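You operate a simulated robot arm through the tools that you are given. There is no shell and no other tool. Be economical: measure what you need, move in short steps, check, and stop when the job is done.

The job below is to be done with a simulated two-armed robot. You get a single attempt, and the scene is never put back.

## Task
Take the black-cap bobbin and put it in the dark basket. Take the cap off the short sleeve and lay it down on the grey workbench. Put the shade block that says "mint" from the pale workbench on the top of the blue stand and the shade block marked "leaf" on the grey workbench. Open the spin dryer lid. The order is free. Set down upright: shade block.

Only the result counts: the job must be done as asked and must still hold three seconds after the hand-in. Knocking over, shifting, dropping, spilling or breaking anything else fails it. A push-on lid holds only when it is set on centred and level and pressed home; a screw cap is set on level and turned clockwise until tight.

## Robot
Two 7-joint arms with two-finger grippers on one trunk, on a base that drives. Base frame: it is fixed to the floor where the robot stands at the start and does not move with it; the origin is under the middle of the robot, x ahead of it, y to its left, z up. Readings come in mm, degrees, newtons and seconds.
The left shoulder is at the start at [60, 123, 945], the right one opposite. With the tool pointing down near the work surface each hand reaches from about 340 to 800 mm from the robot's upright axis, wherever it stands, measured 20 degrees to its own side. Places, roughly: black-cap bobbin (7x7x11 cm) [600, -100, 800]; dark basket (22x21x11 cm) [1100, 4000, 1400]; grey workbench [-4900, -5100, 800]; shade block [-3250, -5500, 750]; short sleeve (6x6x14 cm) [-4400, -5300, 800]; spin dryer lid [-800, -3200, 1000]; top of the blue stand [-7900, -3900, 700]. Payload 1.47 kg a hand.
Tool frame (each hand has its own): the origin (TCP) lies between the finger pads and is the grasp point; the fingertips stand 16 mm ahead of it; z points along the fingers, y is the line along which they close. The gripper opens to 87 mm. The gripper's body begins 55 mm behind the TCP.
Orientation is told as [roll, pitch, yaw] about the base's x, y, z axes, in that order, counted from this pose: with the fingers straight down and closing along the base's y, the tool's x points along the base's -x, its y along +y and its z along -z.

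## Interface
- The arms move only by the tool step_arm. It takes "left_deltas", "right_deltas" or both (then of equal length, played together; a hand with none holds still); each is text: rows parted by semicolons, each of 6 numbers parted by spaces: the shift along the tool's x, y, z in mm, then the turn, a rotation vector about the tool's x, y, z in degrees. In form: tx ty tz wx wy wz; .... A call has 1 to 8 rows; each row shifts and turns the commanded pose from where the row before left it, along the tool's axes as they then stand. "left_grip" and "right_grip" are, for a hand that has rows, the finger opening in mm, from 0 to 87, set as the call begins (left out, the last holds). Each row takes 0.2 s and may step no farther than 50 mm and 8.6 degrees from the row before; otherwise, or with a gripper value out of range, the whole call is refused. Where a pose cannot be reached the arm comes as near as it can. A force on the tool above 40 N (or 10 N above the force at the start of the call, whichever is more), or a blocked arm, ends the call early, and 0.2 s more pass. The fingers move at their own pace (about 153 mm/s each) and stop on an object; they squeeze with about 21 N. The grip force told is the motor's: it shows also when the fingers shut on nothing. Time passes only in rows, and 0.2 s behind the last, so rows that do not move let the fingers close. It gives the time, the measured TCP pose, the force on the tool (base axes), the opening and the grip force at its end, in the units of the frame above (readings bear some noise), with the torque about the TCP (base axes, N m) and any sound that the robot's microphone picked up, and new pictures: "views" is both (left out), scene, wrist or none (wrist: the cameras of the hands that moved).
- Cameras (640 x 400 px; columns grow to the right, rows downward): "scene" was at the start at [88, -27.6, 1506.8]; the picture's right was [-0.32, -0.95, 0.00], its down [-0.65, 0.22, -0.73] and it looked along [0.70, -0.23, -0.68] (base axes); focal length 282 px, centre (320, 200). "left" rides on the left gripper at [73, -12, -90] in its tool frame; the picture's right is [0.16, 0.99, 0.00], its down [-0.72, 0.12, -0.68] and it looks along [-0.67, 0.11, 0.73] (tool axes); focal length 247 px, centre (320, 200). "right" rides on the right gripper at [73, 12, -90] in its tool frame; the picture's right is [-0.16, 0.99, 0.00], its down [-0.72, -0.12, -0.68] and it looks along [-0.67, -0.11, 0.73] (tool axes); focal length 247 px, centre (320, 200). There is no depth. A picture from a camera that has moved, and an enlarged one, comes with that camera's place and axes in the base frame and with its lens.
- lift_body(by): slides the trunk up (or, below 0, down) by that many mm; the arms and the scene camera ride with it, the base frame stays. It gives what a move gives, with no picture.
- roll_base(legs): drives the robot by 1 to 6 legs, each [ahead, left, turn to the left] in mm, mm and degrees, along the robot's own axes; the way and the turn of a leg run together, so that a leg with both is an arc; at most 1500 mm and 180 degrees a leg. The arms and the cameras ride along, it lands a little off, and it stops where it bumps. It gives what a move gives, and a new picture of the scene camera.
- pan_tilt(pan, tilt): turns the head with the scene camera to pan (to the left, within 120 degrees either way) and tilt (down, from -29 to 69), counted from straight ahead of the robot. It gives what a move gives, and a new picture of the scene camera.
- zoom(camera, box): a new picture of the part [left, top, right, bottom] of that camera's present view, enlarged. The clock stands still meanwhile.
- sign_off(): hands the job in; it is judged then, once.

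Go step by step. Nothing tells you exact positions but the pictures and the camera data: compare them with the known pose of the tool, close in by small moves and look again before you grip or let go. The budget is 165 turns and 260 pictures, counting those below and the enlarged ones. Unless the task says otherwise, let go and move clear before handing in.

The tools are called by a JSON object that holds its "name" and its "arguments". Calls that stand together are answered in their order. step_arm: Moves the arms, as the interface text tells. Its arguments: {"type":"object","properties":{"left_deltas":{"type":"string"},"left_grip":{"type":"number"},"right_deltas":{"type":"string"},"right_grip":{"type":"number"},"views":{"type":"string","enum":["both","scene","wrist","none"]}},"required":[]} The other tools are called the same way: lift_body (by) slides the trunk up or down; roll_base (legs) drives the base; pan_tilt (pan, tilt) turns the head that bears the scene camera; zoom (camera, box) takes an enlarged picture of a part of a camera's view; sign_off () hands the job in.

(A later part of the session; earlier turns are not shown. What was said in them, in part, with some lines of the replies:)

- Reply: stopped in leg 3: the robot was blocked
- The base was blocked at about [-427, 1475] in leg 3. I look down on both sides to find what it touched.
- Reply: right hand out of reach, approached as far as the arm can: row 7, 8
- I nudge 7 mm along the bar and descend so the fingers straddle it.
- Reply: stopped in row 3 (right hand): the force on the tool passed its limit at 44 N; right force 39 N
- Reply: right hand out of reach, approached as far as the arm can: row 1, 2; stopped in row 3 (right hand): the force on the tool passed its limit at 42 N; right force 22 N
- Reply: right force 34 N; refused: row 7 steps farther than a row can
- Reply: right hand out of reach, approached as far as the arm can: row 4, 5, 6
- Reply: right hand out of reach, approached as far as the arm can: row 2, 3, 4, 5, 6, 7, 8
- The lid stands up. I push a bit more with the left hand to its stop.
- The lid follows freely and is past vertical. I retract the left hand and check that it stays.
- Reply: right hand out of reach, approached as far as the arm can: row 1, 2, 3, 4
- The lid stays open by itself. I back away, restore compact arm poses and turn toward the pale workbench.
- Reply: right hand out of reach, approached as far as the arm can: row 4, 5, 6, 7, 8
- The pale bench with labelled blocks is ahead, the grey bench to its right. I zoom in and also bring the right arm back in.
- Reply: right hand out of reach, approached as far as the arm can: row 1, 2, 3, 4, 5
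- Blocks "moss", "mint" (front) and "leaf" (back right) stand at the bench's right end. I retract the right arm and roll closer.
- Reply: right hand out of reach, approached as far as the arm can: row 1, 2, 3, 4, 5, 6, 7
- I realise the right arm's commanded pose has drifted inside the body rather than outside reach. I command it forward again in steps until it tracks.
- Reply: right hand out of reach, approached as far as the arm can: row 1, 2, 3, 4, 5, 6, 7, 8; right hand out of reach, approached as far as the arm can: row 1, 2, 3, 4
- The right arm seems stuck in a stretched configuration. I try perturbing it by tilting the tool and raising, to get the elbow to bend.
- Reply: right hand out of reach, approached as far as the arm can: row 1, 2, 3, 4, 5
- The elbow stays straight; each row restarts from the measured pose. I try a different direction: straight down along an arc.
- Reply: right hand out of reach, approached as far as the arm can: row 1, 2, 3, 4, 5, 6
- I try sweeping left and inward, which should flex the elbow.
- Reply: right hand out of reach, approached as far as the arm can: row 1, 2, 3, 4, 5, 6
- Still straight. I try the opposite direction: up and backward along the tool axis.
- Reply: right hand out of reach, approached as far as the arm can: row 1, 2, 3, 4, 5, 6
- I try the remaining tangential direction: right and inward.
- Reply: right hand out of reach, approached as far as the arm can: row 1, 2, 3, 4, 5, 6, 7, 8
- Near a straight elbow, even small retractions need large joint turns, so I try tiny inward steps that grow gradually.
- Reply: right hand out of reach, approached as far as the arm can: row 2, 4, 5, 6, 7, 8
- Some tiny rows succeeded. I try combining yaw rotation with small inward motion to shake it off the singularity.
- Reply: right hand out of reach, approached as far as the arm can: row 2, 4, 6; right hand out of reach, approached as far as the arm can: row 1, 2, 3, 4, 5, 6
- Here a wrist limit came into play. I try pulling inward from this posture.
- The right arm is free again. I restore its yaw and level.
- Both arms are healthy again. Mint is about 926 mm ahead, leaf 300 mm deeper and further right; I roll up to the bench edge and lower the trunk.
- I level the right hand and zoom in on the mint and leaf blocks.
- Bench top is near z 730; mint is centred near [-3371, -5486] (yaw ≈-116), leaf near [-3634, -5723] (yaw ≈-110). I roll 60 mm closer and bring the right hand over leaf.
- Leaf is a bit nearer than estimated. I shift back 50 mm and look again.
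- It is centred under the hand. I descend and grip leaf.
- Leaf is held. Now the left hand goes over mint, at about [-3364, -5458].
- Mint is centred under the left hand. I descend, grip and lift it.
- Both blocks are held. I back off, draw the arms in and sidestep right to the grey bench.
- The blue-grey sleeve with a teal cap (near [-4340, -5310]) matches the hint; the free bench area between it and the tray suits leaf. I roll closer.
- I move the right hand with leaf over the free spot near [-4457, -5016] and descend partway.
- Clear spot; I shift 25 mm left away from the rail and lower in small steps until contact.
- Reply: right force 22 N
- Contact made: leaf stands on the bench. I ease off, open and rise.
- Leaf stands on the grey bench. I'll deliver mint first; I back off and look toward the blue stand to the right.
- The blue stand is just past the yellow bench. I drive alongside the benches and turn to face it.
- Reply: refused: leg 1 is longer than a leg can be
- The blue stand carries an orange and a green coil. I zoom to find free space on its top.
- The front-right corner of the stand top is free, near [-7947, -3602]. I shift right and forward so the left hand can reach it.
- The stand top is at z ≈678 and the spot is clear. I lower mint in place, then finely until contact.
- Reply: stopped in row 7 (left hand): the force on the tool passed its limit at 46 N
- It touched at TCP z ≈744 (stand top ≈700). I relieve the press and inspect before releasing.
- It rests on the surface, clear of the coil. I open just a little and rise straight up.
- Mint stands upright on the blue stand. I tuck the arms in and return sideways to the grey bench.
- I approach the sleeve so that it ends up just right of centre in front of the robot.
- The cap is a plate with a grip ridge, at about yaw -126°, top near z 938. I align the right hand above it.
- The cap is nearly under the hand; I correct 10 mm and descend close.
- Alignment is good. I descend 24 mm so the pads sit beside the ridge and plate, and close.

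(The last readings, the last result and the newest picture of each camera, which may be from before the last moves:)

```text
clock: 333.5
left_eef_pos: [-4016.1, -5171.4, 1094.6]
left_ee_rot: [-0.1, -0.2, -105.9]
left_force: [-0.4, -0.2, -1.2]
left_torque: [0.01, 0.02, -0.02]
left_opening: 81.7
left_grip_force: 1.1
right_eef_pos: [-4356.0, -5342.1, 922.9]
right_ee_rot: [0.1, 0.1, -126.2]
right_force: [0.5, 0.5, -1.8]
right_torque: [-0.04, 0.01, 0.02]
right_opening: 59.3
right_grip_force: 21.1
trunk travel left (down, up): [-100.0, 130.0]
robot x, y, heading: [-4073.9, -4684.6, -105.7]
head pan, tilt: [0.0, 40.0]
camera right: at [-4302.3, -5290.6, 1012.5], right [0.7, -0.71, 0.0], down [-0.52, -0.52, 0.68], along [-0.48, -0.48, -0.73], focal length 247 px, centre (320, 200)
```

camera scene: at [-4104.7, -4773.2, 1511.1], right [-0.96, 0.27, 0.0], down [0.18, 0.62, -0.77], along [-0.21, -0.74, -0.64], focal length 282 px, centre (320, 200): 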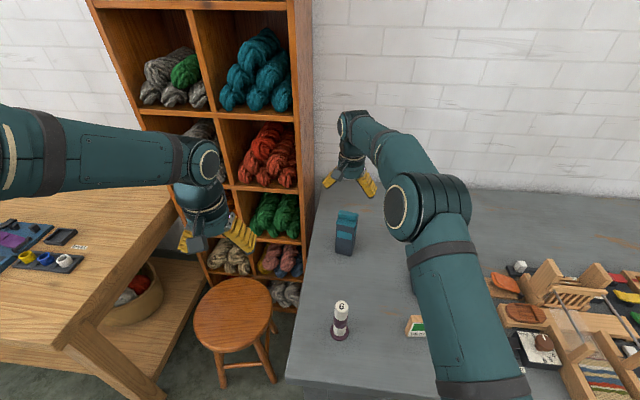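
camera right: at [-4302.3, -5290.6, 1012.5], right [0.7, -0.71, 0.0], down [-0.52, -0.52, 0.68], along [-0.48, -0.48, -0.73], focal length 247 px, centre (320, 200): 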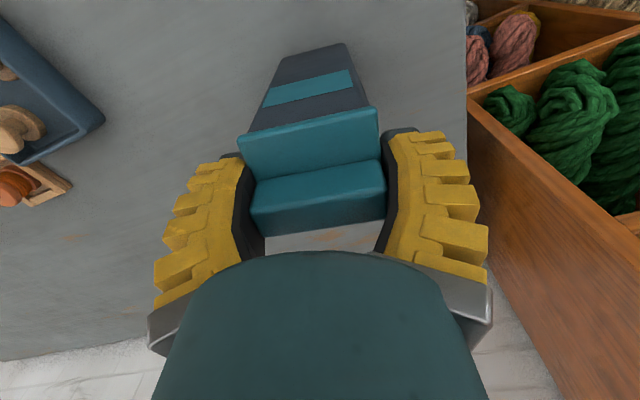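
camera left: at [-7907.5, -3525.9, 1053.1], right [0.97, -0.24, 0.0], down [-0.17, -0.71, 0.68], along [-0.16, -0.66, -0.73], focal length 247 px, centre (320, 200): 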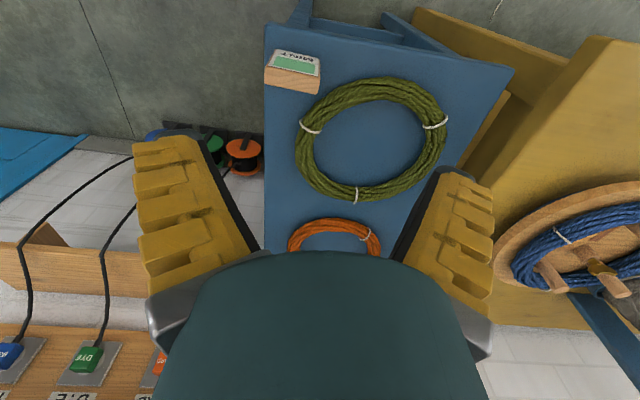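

Cap gripped (59 mm). I lift gently 12 mm and check the force and picture.

{"name": "step_arm", "arguments": {"right_deltas": "0 0 -2 0 0 0;0 0 -3 0 0 0;0 0 -4 0 0 0;0 0 -4 0 0 0;0 0 0 0 0 0", "views": "wrist"}}

{"name": "zoom", "arguments": {"camera": "scene", "box": [310, 190, 380, 260]}}

```text
clock: 334.7
left_eef_pos: [-4015.7, -5170.9, 1095.8]
left_ee_rot: [-0.1, -0.2, -105.8]
left_force: [-0.1, -0.1, -0.4]
left_torque: [-0.03, -0.01, -0.02]
left_opening: 81.6
left_grip_force: 0.8
right_eef_pos: [-4354.0, -5342.1, 935.5]
right_ee_rot: [0.1, 0.2, -126.2]
right_force: [0.0, 0.7, -1.6]
right_torque: [0.0, 0.01, 0.02]
right_opening: 59.5
right_grip_force: 20.8
trunk travel left (down, up): [-100.0, 130.0]
robot x, y, heading: [-4076.0, -4682.6, -106.0]
head pan, tilt: [0.0, 40.0]
camera right: at [-4302.1, -5290.2, 1025.4], right [0.7, -0.71, 0.0], down [-0.52, -0.52, 0.68], along [-0.48, -0.48, -0.73], focal length 247 px, centre (320, 200)
```

right: 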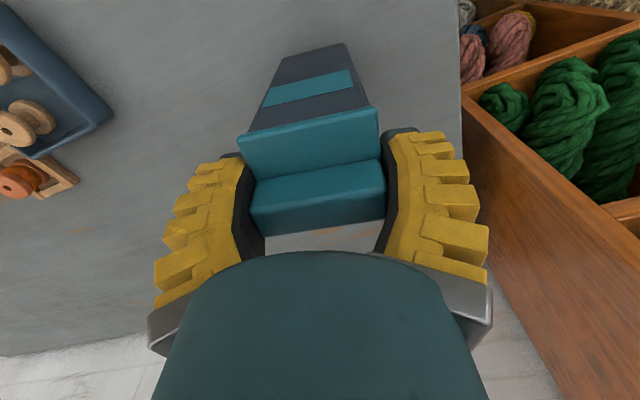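

```text
5.71 times, centred on (345, 225) of scene
camera zoom: at [-4104.6, -4774.8, 1510.9], right [-0.96, 0.27, 0.0], down [0.18, 0.62, -0.77], along [-0.21, -0.74, -0.64], focal length 1609 px, centre (177, 57)
```

zoom: 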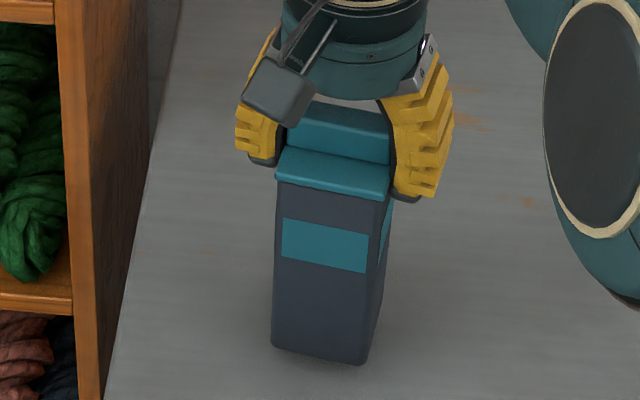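

The whole sleeve lifts with the cap, so I need the left hand to hold the body. I raise the sleeve, square it up and bring it closer, while turning the left hand to point sideways.

{"name": "step_arm", "arguments": {"right_deltas": "0 0 -30 0 0 0;0 0 -40 0 0 0;0 0 -45 0 0 0;0 0 -45 0 0 0;0 0 0 0 0 -7;0 0 0 0 0 -7;0 0 0 0 0 -6;0 0 0 0 0 0", "left_deltas": "0 0 0 0 0 8.2;0 0 0 0 0 8.2;0 0 0 0 0 8.2;0 0 0 0 0 8.2;0 0 0 0 0 8.2;0 0 0 0 0 8.2;0 0 0 0 0 8.2;0 0 0 0 0 8.2", "left_grip": 87, "views": "none"}}

{"name": "step_arm", "arguments": {"right_deltas": "42 0 0 0 0 0;42 0 0 0 0 0;42 0 0 0 0 0;42 0 0 0 0 0;0 0 0 0 0 0;0 0 0 0 0 0;0 0 0 0 0 0;0 0 0 0 0 0", "left_deltas": "0 0 0 0 0 8.2;0 0 0 0 0 8.2;0 0 0 0 0 8;0 0 0 0 -8.5 0;0 0 0 0 -8.5 0;0 0 0 0 -8.5 0;0 0 0 0 -8.5 0;0 0 0 0 -8.5 0", "views": "scene"}}

```text
clock: 336.5
left_eef_pos: [-4016.2, -5171.2, 1095.8]
left_ee_rot: [0.2, -0.2, -171.7]
left_force: [0.8, 0.3, 0.9]
left_torque: [0.02, 0.01, 0.02]
left_opening: 86.9
left_grip_force: 0.0
right_eef_pos: [-4356.1, -5343.9, 1094.0]
right_ee_rot: [0.1, 0.1, -106.1]
right_force: [0.6, -0.5, -1.8]
right_torque: [0.01, 0.0, -0.03]
right_opening: 59.4
right_grip_force: 20.9
trunk travel left (down, up): [-100.0, 130.0]
robot x, y, heading: [-4077.5, -4681.8, -106.0]
head pan, tilt: [0.0, 40.0]
```

```text
clock: 338.3
left_eef_pos: [-4014.7, -5171.5, 1095.6]
left_ee_rot: [0.3, -42.7, 163.8]
left_force: [-0.3, 0.1, -0.3]
left_torque: [-0.01, -0.03, 0.01]
left_opening: 86.8
left_grip_force: 0.0
right_eef_pos: [-4312.5, -5183.8, 1093.6]
right_ee_rot: [0.1, 0.1, -106.3]
right_force: [-0.7, 0.6, -1.2]
right_torque: [0.03, 0.01, -0.02]
right_opening: 59.0
right_grip_force: 21.2
trunk travel left (down, up): [-100.0, 130.0]
robot x, y, heading: [-4075.8, -4680.9, -106.2]
head pan, tilt: [0.0, 40.0]
camera scene: at [-4104.1, -4774.9, 1510.9], right [-0.96, 0.27, 0.0], down [0.18, 0.62, -0.77], along [-0.21, -0.74, -0.64], focal length 282 px, centre (320, 200)
```

scene: 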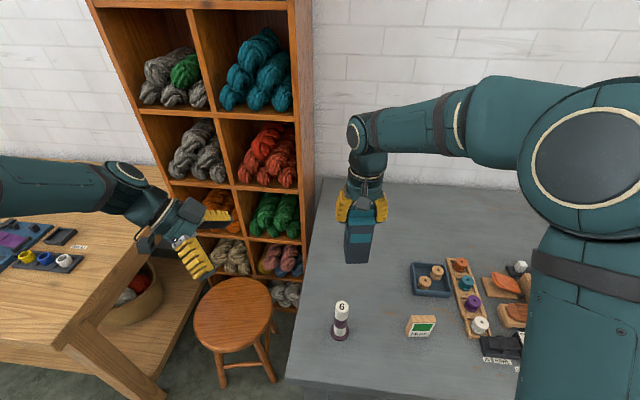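

Both arms track well. I finish turning the left hand to horizontal and line it up beside the sleeve body.

{"name": "step_arm", "arguments": {"left_deltas": "0 0 0 0 -8.5 0;0 0 0 0 -8.5 0;0 0 0 0 -8.5 0;0 0 0 0 -8.5 0;0 0 0 0 -8.5 0;0 0 0 0 -4.8 0;40 0 0 0 0 0;40 0 0 0 0 0", "views": "none"}}

{"name": "step_arm", "arguments": {"left_deltas": "0 48 0 0 0 0;0 47 0 0 0 0;0 0 45 0 0 0;0 0 45 0 0 0;0 0 45 0 0 0;0 0 0 0 0 0", "views": "both"}}

```text
clock: 340.1
left_eef_pos: [-4014.6, -5170.7, 1016.1]
left_ee_rot: [79.9, -89.6, 84.2]
left_force: [-0.3, 0.1, -0.8]
left_torque: [-0.02, 0.0, 0.0]
left_opening: 86.8
left_grip_force: 0.1
right_eef_pos: [-4312.7, -5184.2, 1092.4]
right_ee_rot: [0.0, 0.1, -106.0]
right_force: [-0.9, 0.4, -1.0]
right_torque: [0.01, 0.01, -0.03]
right_opening: 59.1
right_grip_force: 21.0
trunk travel left (down, up): [-100.0, 130.0]
robot x, y, heading: [-4078.9, -4680.9, -106.1]
head pan, tilt: [0.0, 40.0]
```

```text
clock: 341.5
left_eef_pos: [-4172.0, -5226.2, 1020.6]
left_ee_rot: [70.0, -89.7, 94.0]
left_force: [0.0, 1.1, -0.6]
left_torque: [-0.02, 0.0, 0.03]
left_opening: 86.9
left_grip_force: 0.0
right_eef_pos: [-4311.8, -5183.7, 1092.8]
right_ee_rot: [0.0, 0.1, -106.2]
right_force: [0.4, 0.2, -0.5]
right_torque: [-0.01, 0.01, 0.01]
right_opening: 58.8
right_grip_force: 21.6
trunk travel left (down, up): [-100.0, 130.0]
robot x, y, heading: [-4082.9, -4685.0, -106.0]
head pan, tilt: [0.0, 40.0]
camera scene: at [-4104.1, -4774.8, 1510.9], right [-0.96, 0.27, 0.0], down [0.18, 0.62, -0.77], along [-0.21, -0.74, -0.64], focal length 282 px, centre (320, 200)
camera left: at [-4080.6, -5238.6, 947.8], right [-0.27, -0.95, -0.15], down [0.62, -0.29, 0.73], along [-0.73, 0.1, 0.67], focal length 247 px, centre (320, 200)
```

scene: 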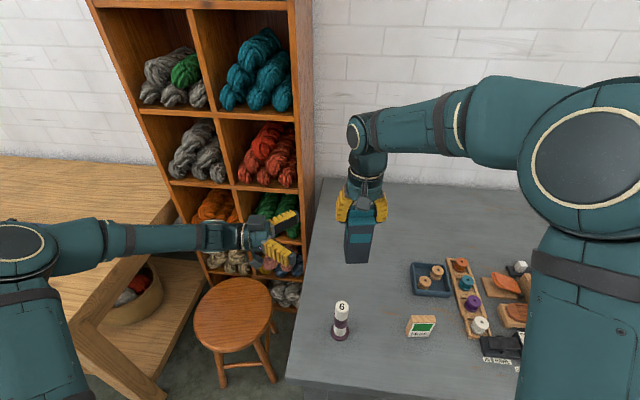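
left: 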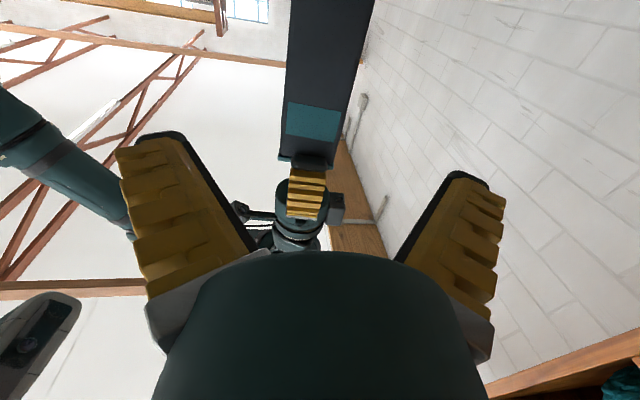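

The sleeve is centred between the left fingers. I advance to it and grip the body.

{"name": "step_arm", "arguments": {"left_deltas": "0 -1.5 45 0 0 0;0 0 45 0 0 0;0 0 35 0 0 0;0 0 15 0 0 0;0 0 0 0 0 0", "views": "both"}}

```text
clock: 342.7
left_eef_pos: [-4305.9, -5183.9, 1017.8]
left_ee_rot: [66.9, -89.7, 97.2]
left_force: [0.3, 0.2, -0.3]
left_torque: [0.04, 0.0, -0.01]
left_opening: 87.2
left_grip_force: 0.0
right_eef_pos: [-4313.1, -5183.8, 1092.6]
right_ee_rot: [0.0, 0.0, -106.3]
right_force: [0.1, 0.4, -0.7]
right_torque: [0.0, 0.01, -0.01]
right_opening: 58.8
right_grip_force: 21.3
trunk travel left (down, up): [-100.0, 130.0]
robot x, y, heading: [-4076.8, -4681.6, -105.7]
head pan, tilt: [0.0, 40.0]
camera scene: at [-4104.6, -4774.7, 1510.9], right [-0.96, 0.27, 0.0], down [0.18, 0.62, -0.77], along [-0.21, -0.74, -0.64], focal length 282 px, centre (320, 200)
camera left: at [-4214.9, -5198.0, 946.4], right [-0.27, -0.95, -0.15], down [0.62, -0.29, 0.73], along [-0.73, 0.1, 0.67], focal length 247 px, centre (320, 200)
```

scene: 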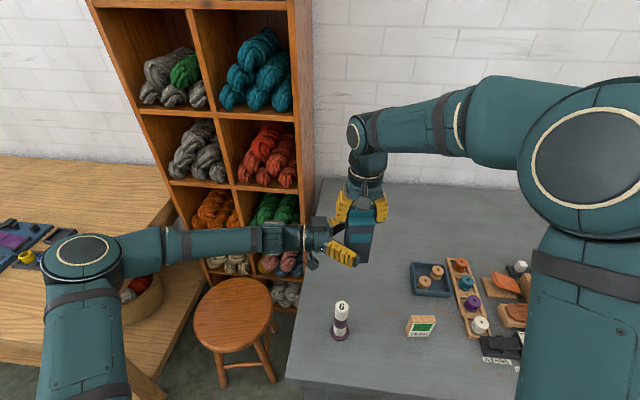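
left: 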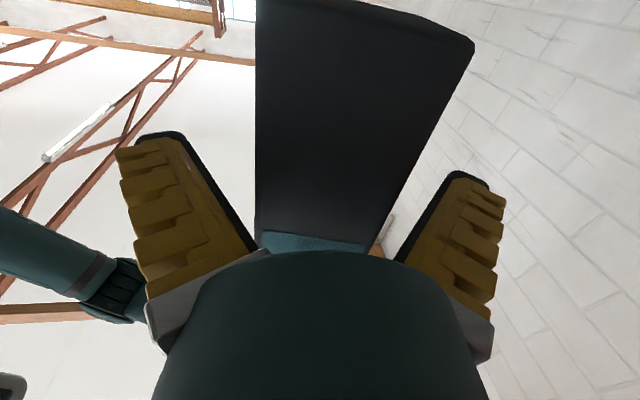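

I close the left hand on the body, then pull the cap up with the right.

{"name": "step_arm", "arguments": {"left_deltas": "0 0 0 0 0 0;0 0 0 0 0 0;0 0 0 0 0 0", "left_grip": 20, "views": "none"}}

{"name": "step_arm", "arguments": {"right_deltas": "0 0 -3 0 0 0;0 0 -4 0 0 0;0 0 -5 0 0 0;0 0 -8 0 0 0;0 0 -10 0 0 0;0 0 0 0 0 0", "views": "scene"}}

{"name": "zoom", "arguments": {"camera": "scene", "box": [300, 170, 420, 280]}}

```text
clock: 343.5
left_eef_pos: [-4304.8, -5184.8, 1018.2]
left_ee_rot: [62.5, -89.6, 101.7]
left_force: [-2.6, -0.3, -0.3]
left_torque: [-0.03, -0.18, -0.03]
left_opening: 59.3
left_grip_force: 20.9
right_eef_pos: [-4312.0, -5183.6, 1092.1]
right_ee_rot: [0.1, 0.0, -106.1]
right_force: [3.2, 0.4, 0.1]
right_torque: [0.02, -0.05, 0.03]
right_opening: 58.8
right_grip_force: 21.2
trunk travel left (down, up): [-100.0, 130.0]
robot x, y, heading: [-4077.8, -4683.9, -105.7]
head pan, tilt: [0.0, 40.0]
heard: snap
```

```text
clock: 344.9
left_eef_pos: [-4305.8, -5185.3, 1017.3]
left_ee_rot: [64.8, -89.8, 99.3]
left_force: [0.2, -0.4, 0.5]
left_torque: [-0.01, -0.01, 0.02]
left_opening: 59.1
left_grip_force: 21.1
right_eef_pos: [-4309.9, -5183.5, 1125.6]
right_ee_rot: [0.1, 0.1, -106.2]
right_force: [0.3, -0.3, -0.3]
right_torque: [-0.01, 0.03, -0.01]
right_opening: 58.8
right_grip_force: 20.8
trunk travel left (down, up): [-100.0, 130.0]
robot x, y, heading: [-4076.9, -4683.6, -105.9]
head pan, tilt: [0.0, 40.0]
camera scene: at [-4104.6, -4774.8, 1510.9], right [-0.96, 0.27, 0.0], down [0.18, 0.62, -0.77], along [-0.21, -0.74, -0.64], focal length 282 px, centre (320, 200)
```

scene: 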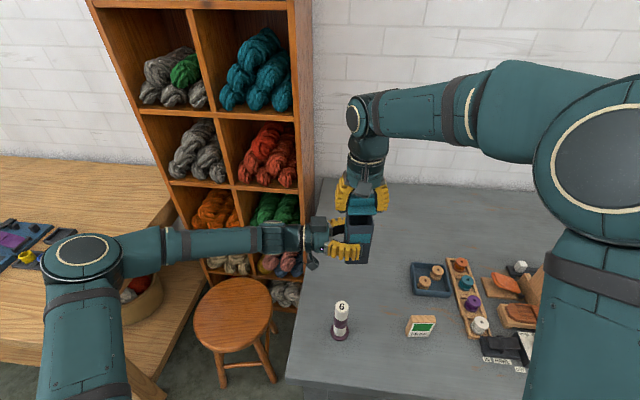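

```text
3.64 times, centred on (360, 225) of scene
camera zoom: at [-4104.6, -4774.8, 1510.9], right [-0.96, 0.27, 0.0], down [0.18, 0.62, -0.77], along [-0.21, -0.74, -0.64], focal length 1024 px, centre (174, 109)
```

zoom: 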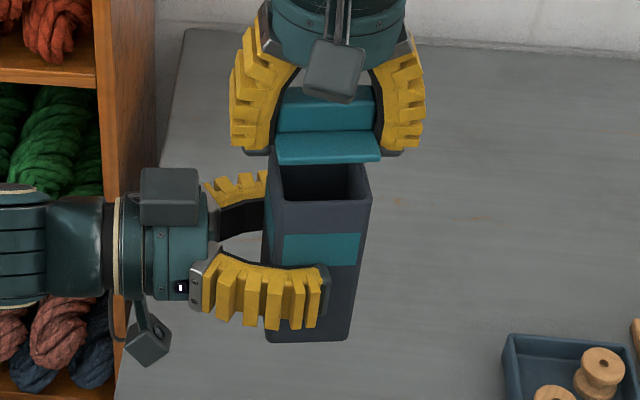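

The cap snapped free. I carry it up and over to a free area behind the tray's left side and lower it.

{"name": "step_arm", "arguments": {"right_deltas": "0 0 -40 0 0 0;-35 -27 0 0 0 0;-35 -27 0 0 0 0;-36 -28 0 0 0 0;-36 -28 0 0 0 0;0 0 45 0 0 0;0 0 45 0 0 0;0 0 45 0 0 0", "views": "none"}}

{"name": "step_arm", "arguments": {"right_deltas": "0 0 45 0 0 0;0 0 45 0 0 0;0 0 45 0 0 0;0 0 25 0 0 0;0 0 0 0 0 0", "views": "both"}}

```text
clock: 346.7
left_eef_pos: [-4305.0, -5185.2, 1018.5]
left_ee_rot: [62.6, -89.6, 101.5]
left_force: [-0.2, -0.2, -0.1]
left_torque: [0.05, 0.01, -0.02]
left_opening: 59.1
left_grip_force: 20.9
right_eef_pos: [-4455.0, -5286.4, 1033.5]
right_ee_rot: [0.1, 0.0, -106.2]
right_force: [0.2, -0.7, 0.4]
right_torque: [0.01, -0.03, 0.0]
right_opening: 58.5
right_grip_force: 21.3
trunk travel left (down, up): [-100.0, 130.0]
robot x, y, heading: [-4081.7, -4682.7, -105.7]
head pan, tilt: [0.0, 40.0]
```

```text
clock: 347.9
left_eef_pos: [-4304.3, -5185.0, 1019.4]
left_ee_rot: [65.6, -89.6, 98.5]
left_force: [-0.8, 1.2, 0.2]
left_torque: [-0.01, -0.01, -0.03]
left_opening: 59.2
left_grip_force: 21.0
right_eef_pos: [-4454.2, -5287.1, 869.8]
right_ee_rot: [0.1, 0.0, -106.2]
right_force: [1.4, 0.4, -0.4]
right_torque: [-0.01, 0.0, 0.03]
right_opening: 58.9
right_grip_force: 20.8
trunk travel left (down, up): [-100.0, 130.0]
robot x, y, heading: [-4078.3, -4679.5, -105.7]
head pan, tilt: [0.0, 40.0]
camera scene: at [-4104.5, -4774.6, 1511.0], right [-0.96, 0.27, 0.0], down [0.18, 0.62, -0.77], along [-0.21, -0.74, -0.64], focal length 282 px, centre (320, 200)
camera right: at [-4421.8, -5219.6, 960.0], right [0.9, -0.43, 0.0], down [-0.31, -0.66, 0.68], along [-0.29, -0.61, -0.73], focal length 247 px, centre (320, 200)
```

scene: 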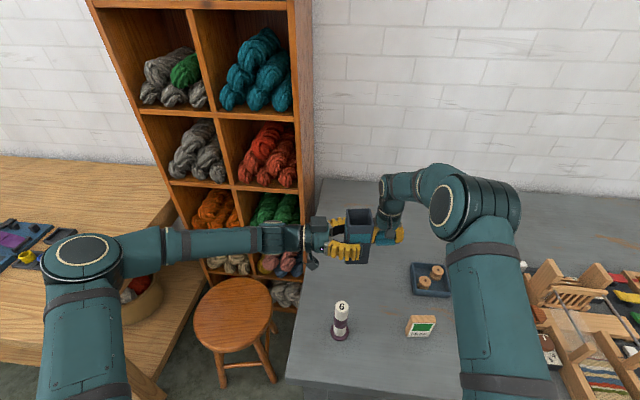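
right: 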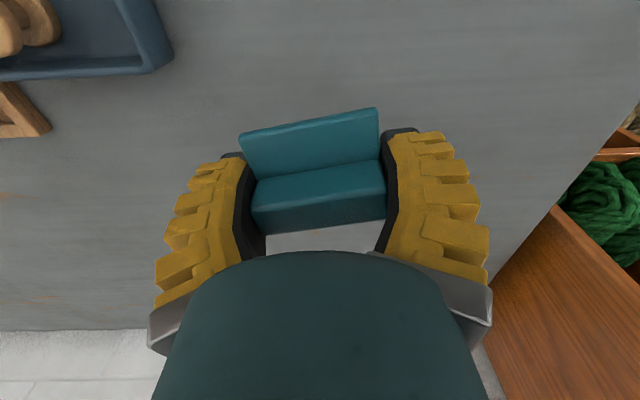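

Cap is above free bench. I lower gently to contact.

{"name": "step_arm", "arguments": {"right_deltas": "0 0 20 0 0 0;0 0 12 0 0 0;0 0 5 0 0 0;0 0 4 0 0 0;0 0 3 0 0 0", "views": "none"}}

{"name": "step_arm", "arguments": {"right_deltas": "0 0 3 0 0 0;0 0 3 0 0 0;0 0 0 0 0 0", "views": "none"}}

```text
clock: 349.1
left_eef_pos: [-4305.1, -5185.5, 1018.6]
left_ee_rot: [64.9, -89.7, 99.2]
left_force: [0.5, -0.3, -0.2]
left_torque: [0.01, -0.02, -0.01]
left_opening: 59.1
left_grip_force: 21.5
right_eef_pos: [-4453.6, -5286.4, 826.3]
right_ee_rot: [0.1, 0.1, -106.1]
right_force: [0.0, -0.4, -0.1]
right_torque: [-0.02, -0.01, -0.02]
right_opening: 58.7
right_grip_force: 21.3
trunk travel left (down, up): [-100.0, 130.0]
robot x, y, heading: [-4079.2, -4678.7, -105.6]
head pan, tilt: [0.0, 40.0]
```

```text
clock: 349.9
left_eef_pos: [-4304.6, -5184.2, 1018.9]
left_ee_rot: [65.0, -89.8, 99.1]
left_force: [-0.3, -0.2, -0.1]
left_torque: [0.03, -0.01, 0.01]
left_opening: 59.1
left_grip_force: 21.4
right_eef_pos: [-4452.6, -5287.4, 820.2]
right_ee_rot: [0.1, 0.0, -106.2]
right_force: [-0.9, 0.1, 0.6]
right_torque: [0.01, -0.01, -0.01]
right_opening: 58.4
right_grip_force: 20.7
trunk travel left (down, up): [-100.0, 130.0]
robot x, y, heading: [-4076.9, -4681.4, -105.9]
head pan, tilt: [0.0, 40.0]
```

{"name": "step_arm", "arguments": {"right_deltas": "0 0 2 0 0 0;0 0 2 0 0 0;0 0 2 0 0 0", "views": "none"}}

{"name": "zoom", "arguments": {"camera": "right", "box": [140, 80, 500, 280]}}

```text
clock: 350.7
left_eef_pos: [-4305.1, -5183.6, 1018.3]
left_ee_rot: [64.6, -89.7, 99.4]
left_force: [0.1, -0.5, -1.0]
left_torque: [0.0, 0.0, -0.04]
left_opening: 58.9
left_grip_force: 20.6
right_eef_pos: [-4451.8, -5285.8, 814.3]
right_ee_rot: [0.1, 0.2, -106.2]
right_force: [0.6, 1.1, 1.0]
right_torque: [-0.02, 0.0, 0.0]
right_opening: 58.4
right_grip_force: 20.8
trunk travel left (down, up): [-100.0, 130.0]
robot x, y, heading: [-4073.9, -4681.5, -106.0]
head pan, tilt: [0.0, 40.0]
```

```text
1.78 times, centred on (320, 180) of right
camera zoom: at [-4421.0, -5219.2, 903.8], right [0.9, -0.43, 0.0], down [-0.31, -0.66, 0.68], along [-0.29, -0.61, -0.73], focal length 439 px, centre (320, 236)
```

zoom: 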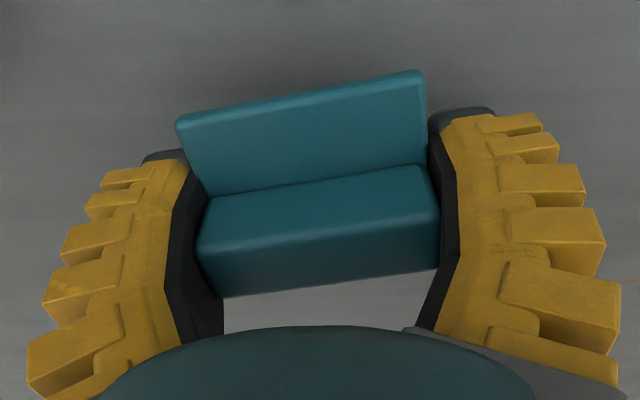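

{"name": "step_arm", "arguments": {"right_deltas": "0 0 2 0 0 0;0 0 2 0 0 0;0 0 2 0 0 0", "views": "none"}}

{"name": "step_arm", "arguments": {"right_deltas": "0 0 2 0 0 0;0 0 2 0 0 0;0 0 0 0 0 0", "views": "none"}}

```text
clock: 351.5
left_eef_pos: [-4303.5, -5184.7, 1018.0]
left_ee_rot: [65.0, -89.7, 99.0]
left_force: [-0.9, 0.6, -0.8]
left_torque: [-0.02, -0.02, 0.02]
left_opening: 58.7
left_grip_force: 21.1
right_eef_pos: [-4452.0, -5285.6, 808.9]
right_ee_rot: [0.1, 0.1, -106.2]
right_force: [-0.7, -0.2, 0.1]
right_torque: [-0.02, 0.0, -0.01]
right_opening: 58.6
right_grip_force: 21.1
trunk travel left (down, up): [-100.0, 130.0]
robot x, y, heading: [-4079.3, -4683.8, -105.8]
head pan, tilt: [0.0, 40.0]
```

```text
clock: 352.3
left_eef_pos: [-4304.7, -5183.6, 1018.0]
left_ee_rot: [65.0, -89.7, 99.1]
left_force: [-0.5, 0.0, 0.6]
left_torque: [-0.04, -0.01, 0.02]
left_opening: 58.9
left_grip_force: 21.5
right_eef_pos: [-4453.7, -5287.4, 803.8]
right_ee_rot: [0.1, 0.1, -106.1]
right_force: [0.1, 0.3, -0.5]
right_torque: [-0.04, -0.01, -0.01]
right_opening: 58.5
right_grip_force: 20.6
trunk travel left (down, up): [-100.0, 130.0]
robot x, y, heading: [-4078.6, -4684.2, -105.9]
head pan, tilt: [0.0, 40.0]
```

{"name": "step_arm", "arguments": {"right_deltas": "0 0 2 0 0 0;0 0 2 0 0 0;0 0 2 0 0 0;0 0 0 0 0 0", "views": "none"}}

{"name": "zoom", "arguments": {"camera": "right", "box": [140, 80, 500, 280]}}

```text
clock: 353.3
left_eef_pos: [-4305.2, -5183.8, 1018.8]
left_ee_rot: [65.1, -89.7, 98.8]
left_force: [-0.3, -0.3, 0.9]
left_torque: [-0.02, 0.01, -0.01]
left_opening: 59.1
left_grip_force: 21.6
right_eef_pos: [-4453.8, -5286.5, 797.3]
right_ee_rot: [0.0, 0.2, -106.3]
right_force: [0.0, 0.4, -0.6]
right_torque: [-0.03, -0.01, 0.02]
right_opening: 58.6
right_grip_force: 20.9
trunk travel left (down, up): [-100.0, 130.0]
robot x, y, heading: [-4081.6, -4682.6, -105.6]
head pan, tilt: [0.0, 40.0]
```

```text
1.78 times, centred on (320, 180) of right
camera zoom: at [-4421.7, -5219.6, 888.3], right [0.9, -0.43, 0.0], down [-0.31, -0.66, 0.68], along [-0.29, -0.61, -0.73], focal length 439 px, centre (320, 236)
```

zoom: 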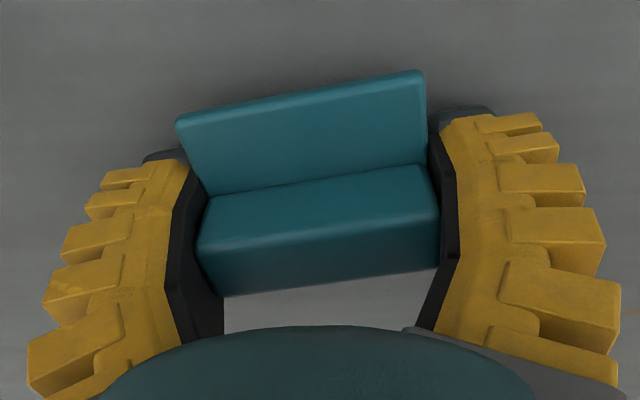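

{"name": "step_arm", "arguments": {"right_deltas": "0 0 2 0 0 0;0 0 2 0 0 0;0 0 2 0 0 0;0 0 2 0 0 0;0 0 2 0 0 0", "views": "none"}}

```text
clock: 354.5
left_eef_pos: [-4304.1, -5182.8, 1020.0]
left_ee_rot: [75.0, -89.5, 89.0]
left_force: [0.1, -0.5, -0.3]
left_torque: [-0.01, -0.04, 0.0]
left_opening: 59.2
left_grip_force: 21.0
right_eef_pos: [-4454.2, -5287.2, 793.9]
right_ee_rot: [0.1, -0.2, -106.3]
right_force: [3.4, 11.2, 20.4]
right_torque: [0.3, -0.01, -0.2]
right_opening: 58.6
right_grip_force: 21.2
trunk travel left (down, up): [-100.0, 130.0]
robot x, y, heading: [-4077.9, -4680.5, -105.8]
head pan, tilt: [0.0, 40.0]
stopped in row 5 (right hand): the force on the tool passed its limit at 42 N (the readings are from after the stop); the commanded pose is now the measured one
```

Contact at z ≈793. I ease up, release the cap and rise.

{"name": "step_arm", "arguments": {"right_deltas": "0 0 -1 0 0 0;0 0 0 0 0 0", "views": "none"}}

{"name": "step_arm", "arguments": {"right_deltas": "0 0 0 0 0 0;0 0 0 0 0 0;0 0 0 0 0 0", "right_grip": 80, "views": "none"}}

{"name": "step_arm", "arguments": {"right_deltas": "0 0 -10 0 0 0;0 0 -25 0 0 0;0 0 -45 0 0 0;0 0 -45 0 0 0;0 0 -45 0 0 0;0 0 -45 0 0 0;0 0 -45 0 0 0;0 0 -45 0 0 0", "right_grip": 80, "views": "both"}}

```text
clock: 355.1
left_eef_pos: [-4304.0, -5182.9, 1017.8]
left_ee_rot: [76.8, -89.7, 87.0]
left_force: [-0.7, -0.7, -1.8]
left_torque: [-0.03, 0.01, -0.02]
left_opening: 59.0
left_grip_force: 21.5
right_eef_pos: [-4453.5, -5287.1, 794.2]
right_ee_rot: [0.1, -0.2, -106.3]
right_force: [4.8, 12.0, 20.7]
right_torque: [0.21, -0.07, -0.1]
right_opening: 58.6
right_grip_force: 20.8
trunk travel left (down, up): [-100.0, 130.0]
robot x, y, heading: [-4078.8, -4677.8, -106.1]
head pan, tilt: [0.0, 40.0]
```

```text
clock: 355.9
left_eef_pos: [-4306.1, -5184.5, 1018.6]
left_ee_rot: [66.7, -89.6, 97.3]
left_force: [0.9, 0.0, -1.2]
left_torque: [-0.04, -0.01, -0.03]
left_opening: 59.1
left_grip_force: 21.1
right_eef_pos: [-4454.9, -5288.7, 791.3]
right_ee_rot: [0.2, -0.2, -106.2]
right_force: [0.0, 0.5, 0.2]
right_torque: [0.02, -0.04, 0.0]
right_opening: 82.0
right_grip_force: 0.5
trunk travel left (down, up): [-100.0, 130.0]
robot x, y, heading: [-4078.3, -4682.6, -106.1]
head pan, tilt: [0.0, 40.0]
```

```text
clock: 357.7
left_eef_pos: [-4305.2, -5183.2, 1019.4]
left_ee_rot: [67.1, -89.7, 96.9]
left_force: [-0.7, -0.1, -1.7]
left_torque: [-0.02, -0.01, 0.03]
left_opening: 58.8
left_grip_force: 20.8
right_eef_pos: [-4455.7, -5287.4, 1098.2]
right_ee_rot: [0.1, -0.1, -106.0]
right_force: [-0.4, -0.6, 0.1]
right_torque: [0.03, 0.01, 0.0]
right_opening: 82.0
right_grip_force: 1.2
trunk travel left (down, up): [-100.0, 130.0]
robot x, y, heading: [-4076.5, -4679.1, -106.1]
head pan, tilt: [0.0, 40.0]
camera scene: at [-4104.4, -4774.2, 1511.0], right [-0.96, 0.27, 0.0], down [0.18, 0.62, -0.77], along [-0.21, -0.74, -0.64], focal length 282 px, centre (320, 200)
camera right: at [-4423.4, -5220.0, 1188.4], right [0.9, -0.43, 0.0], down [-0.31, -0.66, 0.68], along [-0.29, -0.62, -0.73], focal length 247 px, centre (320, 200)
```

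scene: 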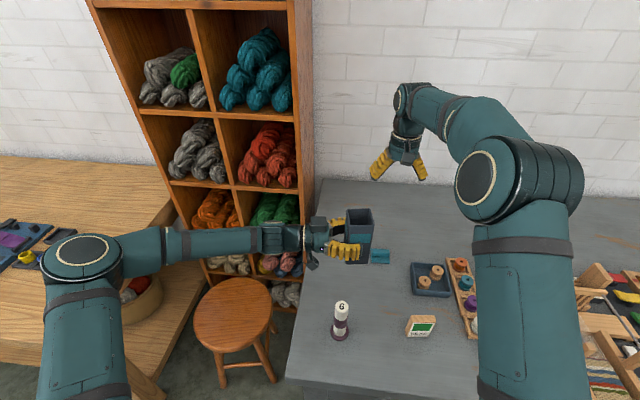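
right: 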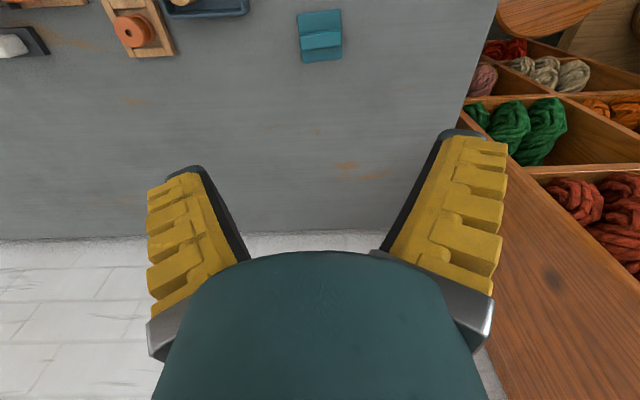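

The cap lies on the grey bench. Now the right hand will take the open sleeve from above so it can be set back down.

{"name": "step_arm", "arguments": {"right_deltas": "0 0 -40 0 0 0;0 0 -25 0 0 0;35 28 0 0 0 0;35 28 0 0 0 0;35 28 0 0 0 0;35 27 0 0 0 0;0 0 0 0 0 0", "right_grip": 87, "views": "both"}}

```text
clock: 359.3
left_eef_pos: [-4305.1, -5184.6, 1018.7]
left_ee_rot: [62.1, -89.7, 101.9]
left_force: [-0.2, 0.2, -1.4]
left_torque: [0.0, -0.02, 0.01]
left_opening: 58.6
left_grip_force: 20.4
right_eef_pos: [-4308.1, -5180.8, 1161.5]
right_ee_rot: [0.1, -0.3, -106.1]
right_force: [-0.9, 0.7, -0.4]
right_torque: [-0.01, 0.0, 0.04]
right_opening: 87.2
right_grip_force: 0.0
trunk travel left (down, up): [-100.0, 130.0]
robot x, y, heading: [-4074.5, -4677.2, -106.0]
head pan, tilt: [0.0, 40.0]
camera scene: at [-4104.9, -4774.9, 1510.9], right [-0.96, 0.27, 0.0], down [0.18, 0.62, -0.77], along [-0.21, -0.74, -0.64], focal length 282 px, centre (320, 200)
camera right: at [-4275.3, -5113.0, 1251.4], right [0.9, -0.43, 0.0], down [-0.31, -0.66, 0.68], along [-0.29, -0.62, -0.73], focal length 247 px, centre (320, 200)
```

scene: 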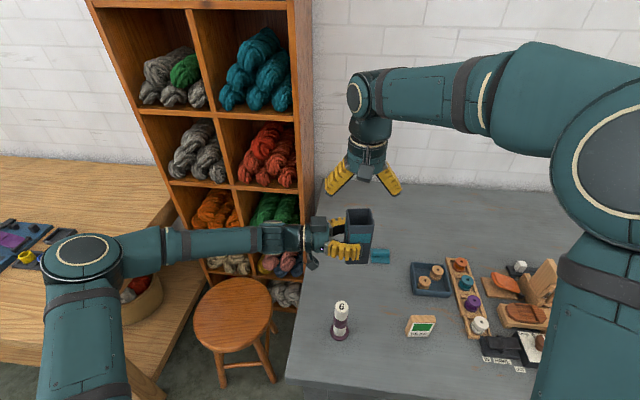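
right: 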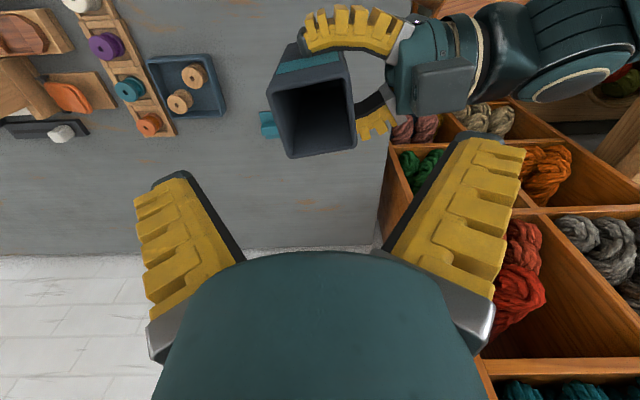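

The sleeve's rim is centred under the right hand. I descend around it and close.

{"name": "step_arm", "arguments": {"right_deltas": "-5.8 -3.5 30 0 0 0;0 0 30 0 0 0;0 0 25 0 0 0;0 0 14 0 0 0;0 0 0 0 0 0", "right_grip": 87, "views": "both"}}

```text
clock: 360.5
left_eef_pos: [-4304.2, -5183.9, 1017.9]
left_ee_rot: [63.2, -89.6, 101.0]
left_force: [0.1, -0.5, -1.7]
left_torque: [0.05, 0.05, -0.07]
left_opening: 58.9
left_grip_force: 20.8
right_eef_pos: [-4315.4, -5188.9, 1061.3]
right_ee_rot: [0.2, -0.2, -106.2]
right_force: [-0.7, 0.7, 0.8]
right_torque: [0.02, -0.09, 0.02]
right_opening: 87.3
right_grip_force: 0.1
trunk travel left (down, up): [-100.0, 130.0]
robot x, y, heading: [-4081.6, -4682.4, -106.2]
head pan, tilt: [0.0, 40.0]
camera scene: at [-4104.6, -4774.5, 1510.9], right [-0.96, 0.27, 0.0], down [0.18, 0.62, -0.77], along [-0.21, -0.74, -0.64], focal length 282 px, centre (320, 200)
camera right: at [-4283.6, -5120.8, 1151.8], right [0.9, -0.43, 0.0], down [-0.31, -0.66, 0.68], along [-0.29, -0.62, -0.73], focal length 247 px, centre (320, 200)
```

scene: 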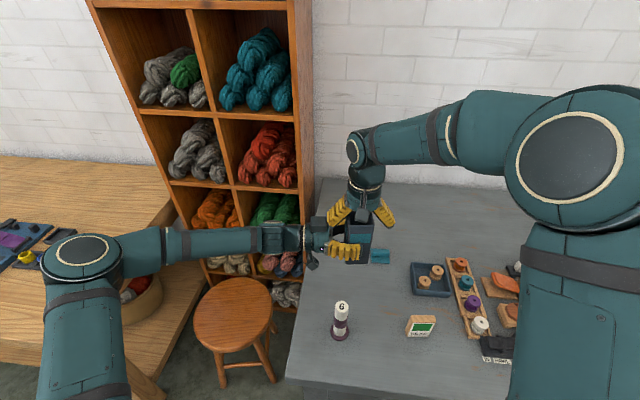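
right: 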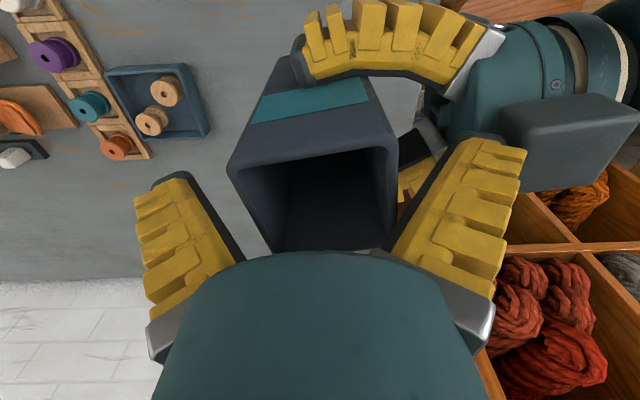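

{"name": "step_arm", "arguments": {"right_deltas": "0 0 0 0 0 0;0 0 0 0 0 0;0 0 0 0 0 0", "right_grip": 30, "views": "none"}}

{"name": "step_arm", "arguments": {"left_deltas": "0 0 0 0 0 0;0 0 0 0 0 0;0 0 0 0 0 0", "left_grip": 87, "views": "none"}}

{"name": "step_arm", "arguments": {"left_deltas": "0 0 -45 0 0 0;0 0 -45 0 0 0;0 0 -45 0 0 0;0 0 -45 0 0 0;0 -30 -30 0 0 0;0 -40 0 0 0 0;-40 0 0 0 0 0;0 0 0 0 0 0", "views": "scene"}}

```text
clock: 361.3
left_eef_pos: [-4305.7, -5184.6, 1020.6]
left_ee_rot: [82.1, -89.7, 81.9]
left_force: [-9.0, 2.2, 6.7]
left_torque: [-0.07, -0.41, -0.16]
left_opening: 59.2
left_grip_force: 21.0
right_eef_pos: [-4314.6, -5187.0, 1062.1]
right_ee_rot: [0.0, -0.2, -106.0]
right_force: [10.2, -2.7, -8.0]
right_torque: [-0.04, 0.12, 0.13]
right_opening: 61.5
right_grip_force: 21.4
trunk travel left (down, up): [-100.0, 130.0]
robot x, y, heading: [-4080.1, -4683.5, -105.7]
head pan, tilt: [0.0, 40.0]
```

```text
clock: 362.1
left_eef_pos: [-4304.7, -5183.8, 1017.7]
left_ee_rot: [64.6, -89.7, 99.5]
left_force: [-0.1, -0.1, 0.7]
left_torque: [-0.03, -0.01, 0.03]
left_opening: 87.1
left_grip_force: 0.1
right_eef_pos: [-4316.6, -5188.4, 1062.5]
right_ee_rot: [0.2, -0.1, -106.1]
right_force: [0.2, 0.2, -0.5]
right_torque: [-0.04, 0.02, 0.02]
right_opening: 61.0
right_grip_force: 21.2
trunk travel left (down, up): [-100.0, 130.0]
robot x, y, heading: [-4076.5, -4684.6, -105.8]
head pan, tilt: [0.0, 40.0]
```

```text
clock: 363.9
left_eef_pos: [-4084.2, -5175.6, 1059.2]
left_ee_rot: [64.4, -89.7, 99.7]
left_force: [0.1, 0.5, 1.1]
left_torque: [0.03, 0.05, -0.02]
left_opening: 86.9
left_grip_force: 0.1
right_eef_pos: [-4314.6, -5189.0, 1062.9]
right_ee_rot: [0.1, 0.0, -106.3]
right_force: [-0.3, 0.3, -0.6]
right_torque: [0.0, 0.02, -0.02]
right_opening: 61.1
right_grip_force: 21.1
trunk travel left (down, up): [-100.0, 130.0]
robot x, y, heading: [-4078.8, -4683.5, -105.8]
head pan, tilt: [0.0, 40.0]
camera scene: at [-4104.4, -4774.7, 1510.9], right [-0.96, 0.27, 0.0], down [0.18, 0.62, -0.77], along [-0.21, -0.74, -0.64], focal length 282 px, centre (320, 200)
```

scene: 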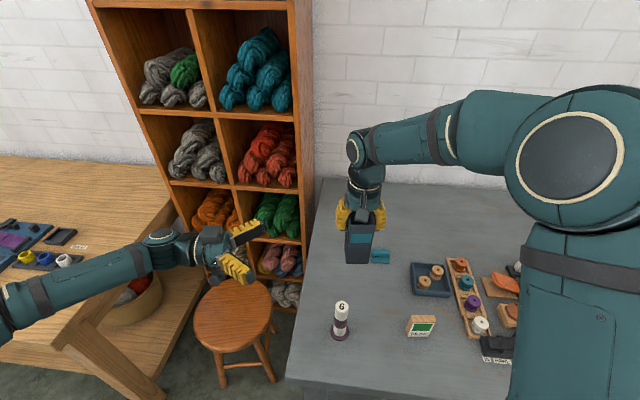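

The right hand holds the open sleeve. I carry it back to its original place and lower it.

{"name": "step_arm", "arguments": {"right_deltas": "-40 1.6 0 0 0 0;-40 1.6 0 0 0 0;-40 1.6 0 0 0 0;-40 1.7 10 0 0 0;0 0 40 0 0 0;0 0 40 0 0 0;0 0 40 0 0 0;0 0 0 0 0 0", "views": "both"}}

```text
clock: 365.7
left_eef_pos: [-4084.4, -5174.3, 1058.1]
left_ee_rot: [65.9, -89.7, 98.1]
left_force: [0.5, 0.3, 0.2]
left_torque: [-0.03, -0.01, 0.05]
left_opening: 86.9
left_grip_force: 0.1
right_eef_pos: [-4349.5, -5342.6, 933.9]
right_ee_rot: [0.1, -0.2, -106.2]
right_force: [-0.7, -0.2, -1.3]
right_torque: [0.01, 0.0, -0.02]
right_opening: 60.2
right_grip_force: 21.2
trunk travel left (down, up): [-100.0, 130.0]
robot x, y, heading: [-4079.7, -4681.5, -106.1]
head pan, tilt: [0.0, 40.0]
camera scene: at [-4104.5, -4774.4, 1511.0], right [-0.96, 0.27, 0.0], down [0.18, 0.62, -0.77], along [-0.21, -0.74, -0.64], focal length 282 px, centre (320, 200)
camera right: at [-4318.0, -5275.4, 1023.0], right [0.9, -0.43, 0.0], down [-0.31, -0.66, 0.68], along [-0.29, -0.62, -0.73], focal length 247 px, centre (320, 200)
```

scene: 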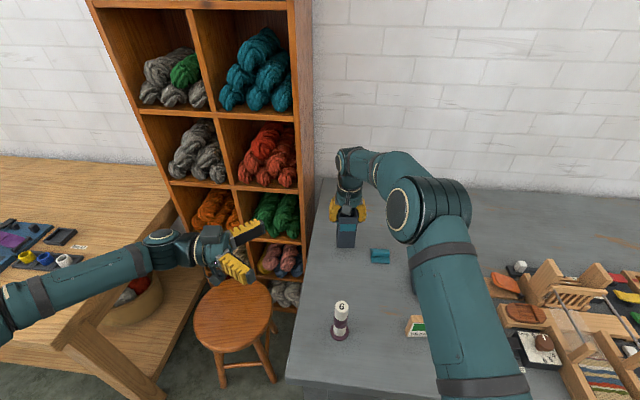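
right: 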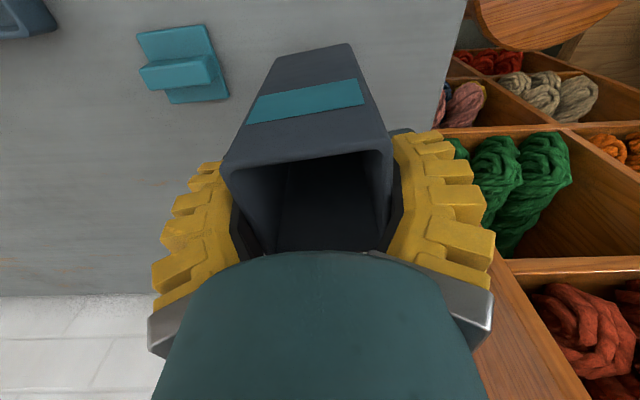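

{"name": "step_arm", "arguments": {"right_deltas": "0 0 15 0 0 0;0 0 12 0 0 0;0 0 4 0 0 0;0 0 3 0 0 0;0 0 2 0 0 0", "views": "none"}}

{"name": "step_arm", "arguments": {"right_deltas": "0 0 1.5 0 0 0;0 0 1.5 0 0 0;0 0 1.5 0 0 0", "views": "none"}}

```text
clock: 366.9
left_eef_pos: [-4084.1, -5175.7, 1058.5]
left_ee_rot: [65.1, -89.6, 99.0]
left_force: [-0.3, -0.4, 0.6]
left_torque: [0.02, 0.0, 0.01]
left_opening: 86.8
left_grip_force: 0.0
right_eef_pos: [-4351.8, -5343.0, 897.6]
right_ee_rot: [0.1, -0.1, -106.3]
right_force: [0.1, -0.4, -0.3]
right_torque: [-0.02, 0.02, 0.0]
right_opening: 60.3
right_grip_force: 20.8
trunk travel left (down, up): [-100.0, 130.0]
robot x, y, heading: [-4077.4, -4681.3, -106.0]
head pan, tilt: [0.0, 40.0]
```

```text
clock: 367.7
left_eef_pos: [-4083.9, -5174.0, 1057.6]
left_ee_rot: [65.1, -89.7, 99.0]
left_force: [-0.7, 0.5, -0.5]
left_torque: [0.0, 0.0, -0.02]
left_opening: 86.9
left_grip_force: 0.1
right_eef_pos: [-4353.1, -5343.9, 892.3]
right_ee_rot: [0.1, -0.3, -106.2]
right_force: [0.6, -0.1, -1.4]
right_torque: [-0.01, -0.02, -0.02]
right_opening: 60.4
right_grip_force: 20.2
trunk travel left (down, up): [-100.0, 130.0]
robot x, y, heading: [-4076.5, -4684.5, -105.9]
head pan, tilt: [0.0, 40.0]
```

{"name": "step_arm", "arguments": {"right_deltas": "0 0 1.5 0 0 0;0 0 1.5 0 0 0;0 0 1.5 0 0 0;0 0 1.5 0 0 0", "views": "none"}}

```text
clock: 368.7
left_eef_pos: [-4083.4, -5173.4, 1059.2]
left_ee_rot: [70.5, -89.6, 93.7]
left_force: [-0.2, -1.0, -0.7]
left_torque: [0.0, -0.03, 0.02]
left_opening: 87.0
left_grip_force: 0.0
right_eef_pos: [-4351.4, -5344.6, 888.2]
right_ee_rot: [0.2, -0.5, -106.2]
right_force: [-2.5, -2.0, 21.4]
right_torque: [0.47, 0.03, 0.12]
right_opening: 60.1
right_grip_force: 21.3
trunk travel left (down, up): [-100.0, 130.0]
robot x, y, heading: [-4082.5, -4681.5, -105.9]
head pan, tilt: [0.0, 40.0]
```

Contact felt. I ease off, open and rise clear.

{"name": "step_arm", "arguments": {"right_deltas": "0 0 -1 0 0 0;0 0 0 0 0 0", "views": "none"}}

{"name": "step_arm", "arguments": {"right_deltas": "0 0 0 0 0 0;0 0 0 0 0 0;0 0 0 0 0 0", "right_grip": 87, "views": "wrist"}}

{"name": "step_arm", "arguments": {"right_deltas": "0 0 -10 0 0 0;0 0 -25 0 0 0;0 0 -45 0 0 0;0 0 -45 0 0 0;0 0 -45 0 0 0;20 -20 -30 0 0 0;30 -30 0 0 0 0;30 -30 0 0 0 0", "views": "scene"}}

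{"name": "zoom", "arguments": {"camera": "scene", "box": [300, 190, 480, 350]}}

```text
clock: 369.3
left_eef_pos: [-4083.2, -5174.5, 1058.2]
left_ee_rot: [70.8, -89.6, 93.3]
left_force: [0.3, 0.3, 0.6]
left_torque: [-0.04, -0.02, -0.01]
left_opening: 87.0
left_grip_force: 0.1
right_eef_pos: [-4352.8, -5344.2, 888.4]
right_ee_rot: [0.1, -0.3, -106.2]
right_force: [-3.1, -8.4, 22.5]
right_torque: [-0.13, 0.12, 0.07]
right_opening: 59.6
right_grip_force: 21.4
trunk travel left (down, up): [-100.0, 130.0]
robot x, y, heading: [-4077.5, -4678.9, -105.8]
head pan, tilt: [0.0, 40.0]
```

```text
clock: 370.1
left_eef_pos: [-4082.8, -5174.8, 1057.5]
left_ee_rot: [66.1, -89.6, 97.9]
left_force: [0.1, 0.1, -0.6]
left_torque: [0.05, 0.0, 0.0]
left_opening: 87.0
left_grip_force: 0.0
right_eef_pos: [-4351.4, -5343.2, 886.8]
right_ee_rot: [0.1, -0.1, -106.3]
right_force: [-0.6, -1.2, 1.1]
right_torque: [-0.01, 0.0, -0.03]
right_opening: 86.9
right_grip_force: 0.0
trunk travel left (down, up): [-100.0, 130.0]
robot x, y, heading: [-4077.8, -4677.2, -105.9]
head pan, tilt: [0.0, 40.0]
camera right: at [-4319.7, -5276.6, 976.9], right [0.9, -0.43, 0.0], down [-0.31, -0.66, 0.68], along [-0.29, -0.62, -0.73], focal length 247 px, centre (320, 200)
```

right: 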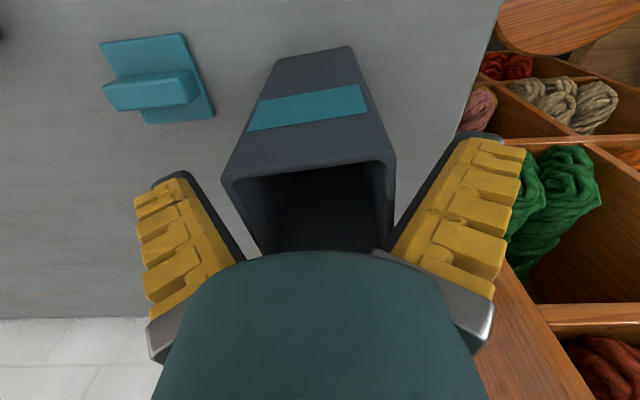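

```text
clock: 371.9
left_eef_pos: [-4084.1, -5175.1, 1058.0]
left_ee_rot: [64.5, -89.7, 99.7]
left_force: [0.4, 0.6, 0.4]
left_torque: [-0.02, -0.03, 0.0]
left_opening: 87.2
left_grip_force: 0.0
right_eef_pos: [-4405.6, -5244.6, 1086.4]
right_ee_rot: [0.2, -0.2, -106.2]
right_force: [-0.3, 0.8, -0.2]
right_torque: [0.01, -0.03, 0.02]
right_opening: 86.9
right_grip_force: 0.2
trunk travel left (down, up): [-100.0, 130.0]
robot x, y, heading: [-4079.2, -4680.9, -106.3]
head pan, tilt: [0.0, 40.0]
camera scene: at [-4104.9, -4773.3, 1511.0], right [-0.96, 0.27, 0.0], down [0.18, 0.62, -0.77], along [-0.21, -0.74, -0.64], focal length 282 px, centre (320, 200)
```

scene: 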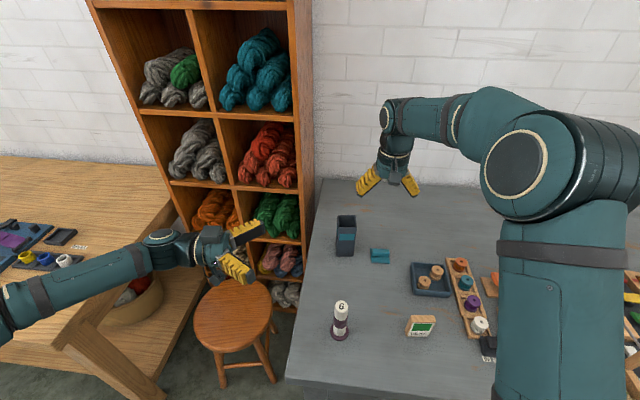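

```text
2.50 times, centred on (390, 270) of scene
camera zoom: at [-4104.9, -4773.3, 1511.0], right [-0.96, 0.27, 0.0], down [0.18, 0.62, -0.77], along [-0.21, -0.74, -0.64], focal length 704 px, centre (145, 25)
```

zoom: 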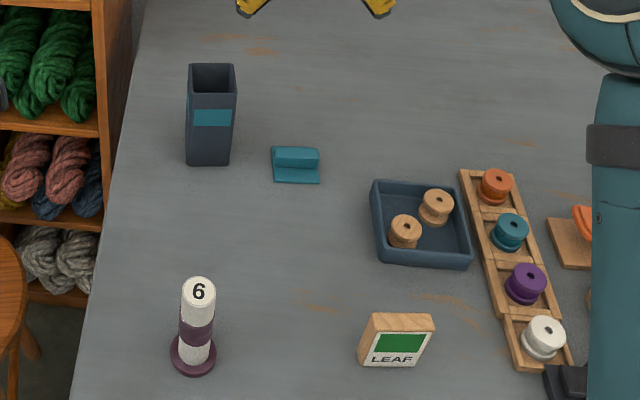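

Everything is in place: the sleeve stands open, its cap lies on the grey bench, leaf stands there too, and both hands are clear. I hand in.

{"name": "sign_off", "arguments": {}}

```text
The job is handed in.
```

All five parts of the job are done and handed in, with both hands clear:
- **Bobbin:** the black-cap bobbin stands in the dark basket.
- **Cap:** the short sleeve's cap lies on the grey workbench. I had to lift the sleeve to get the cap off, and set it back upright in about the same place.
- **Mint:** the mint block stands upright on the blue stand.
- **Leaf:** the leaf block stands upright on the grey workbench.
- **Spin dryer:** its lid is open.

Early on, the base bumped a piece of wooden furniture on the way to the basket. I saw no sign that it moved, but I didn't check it closely.
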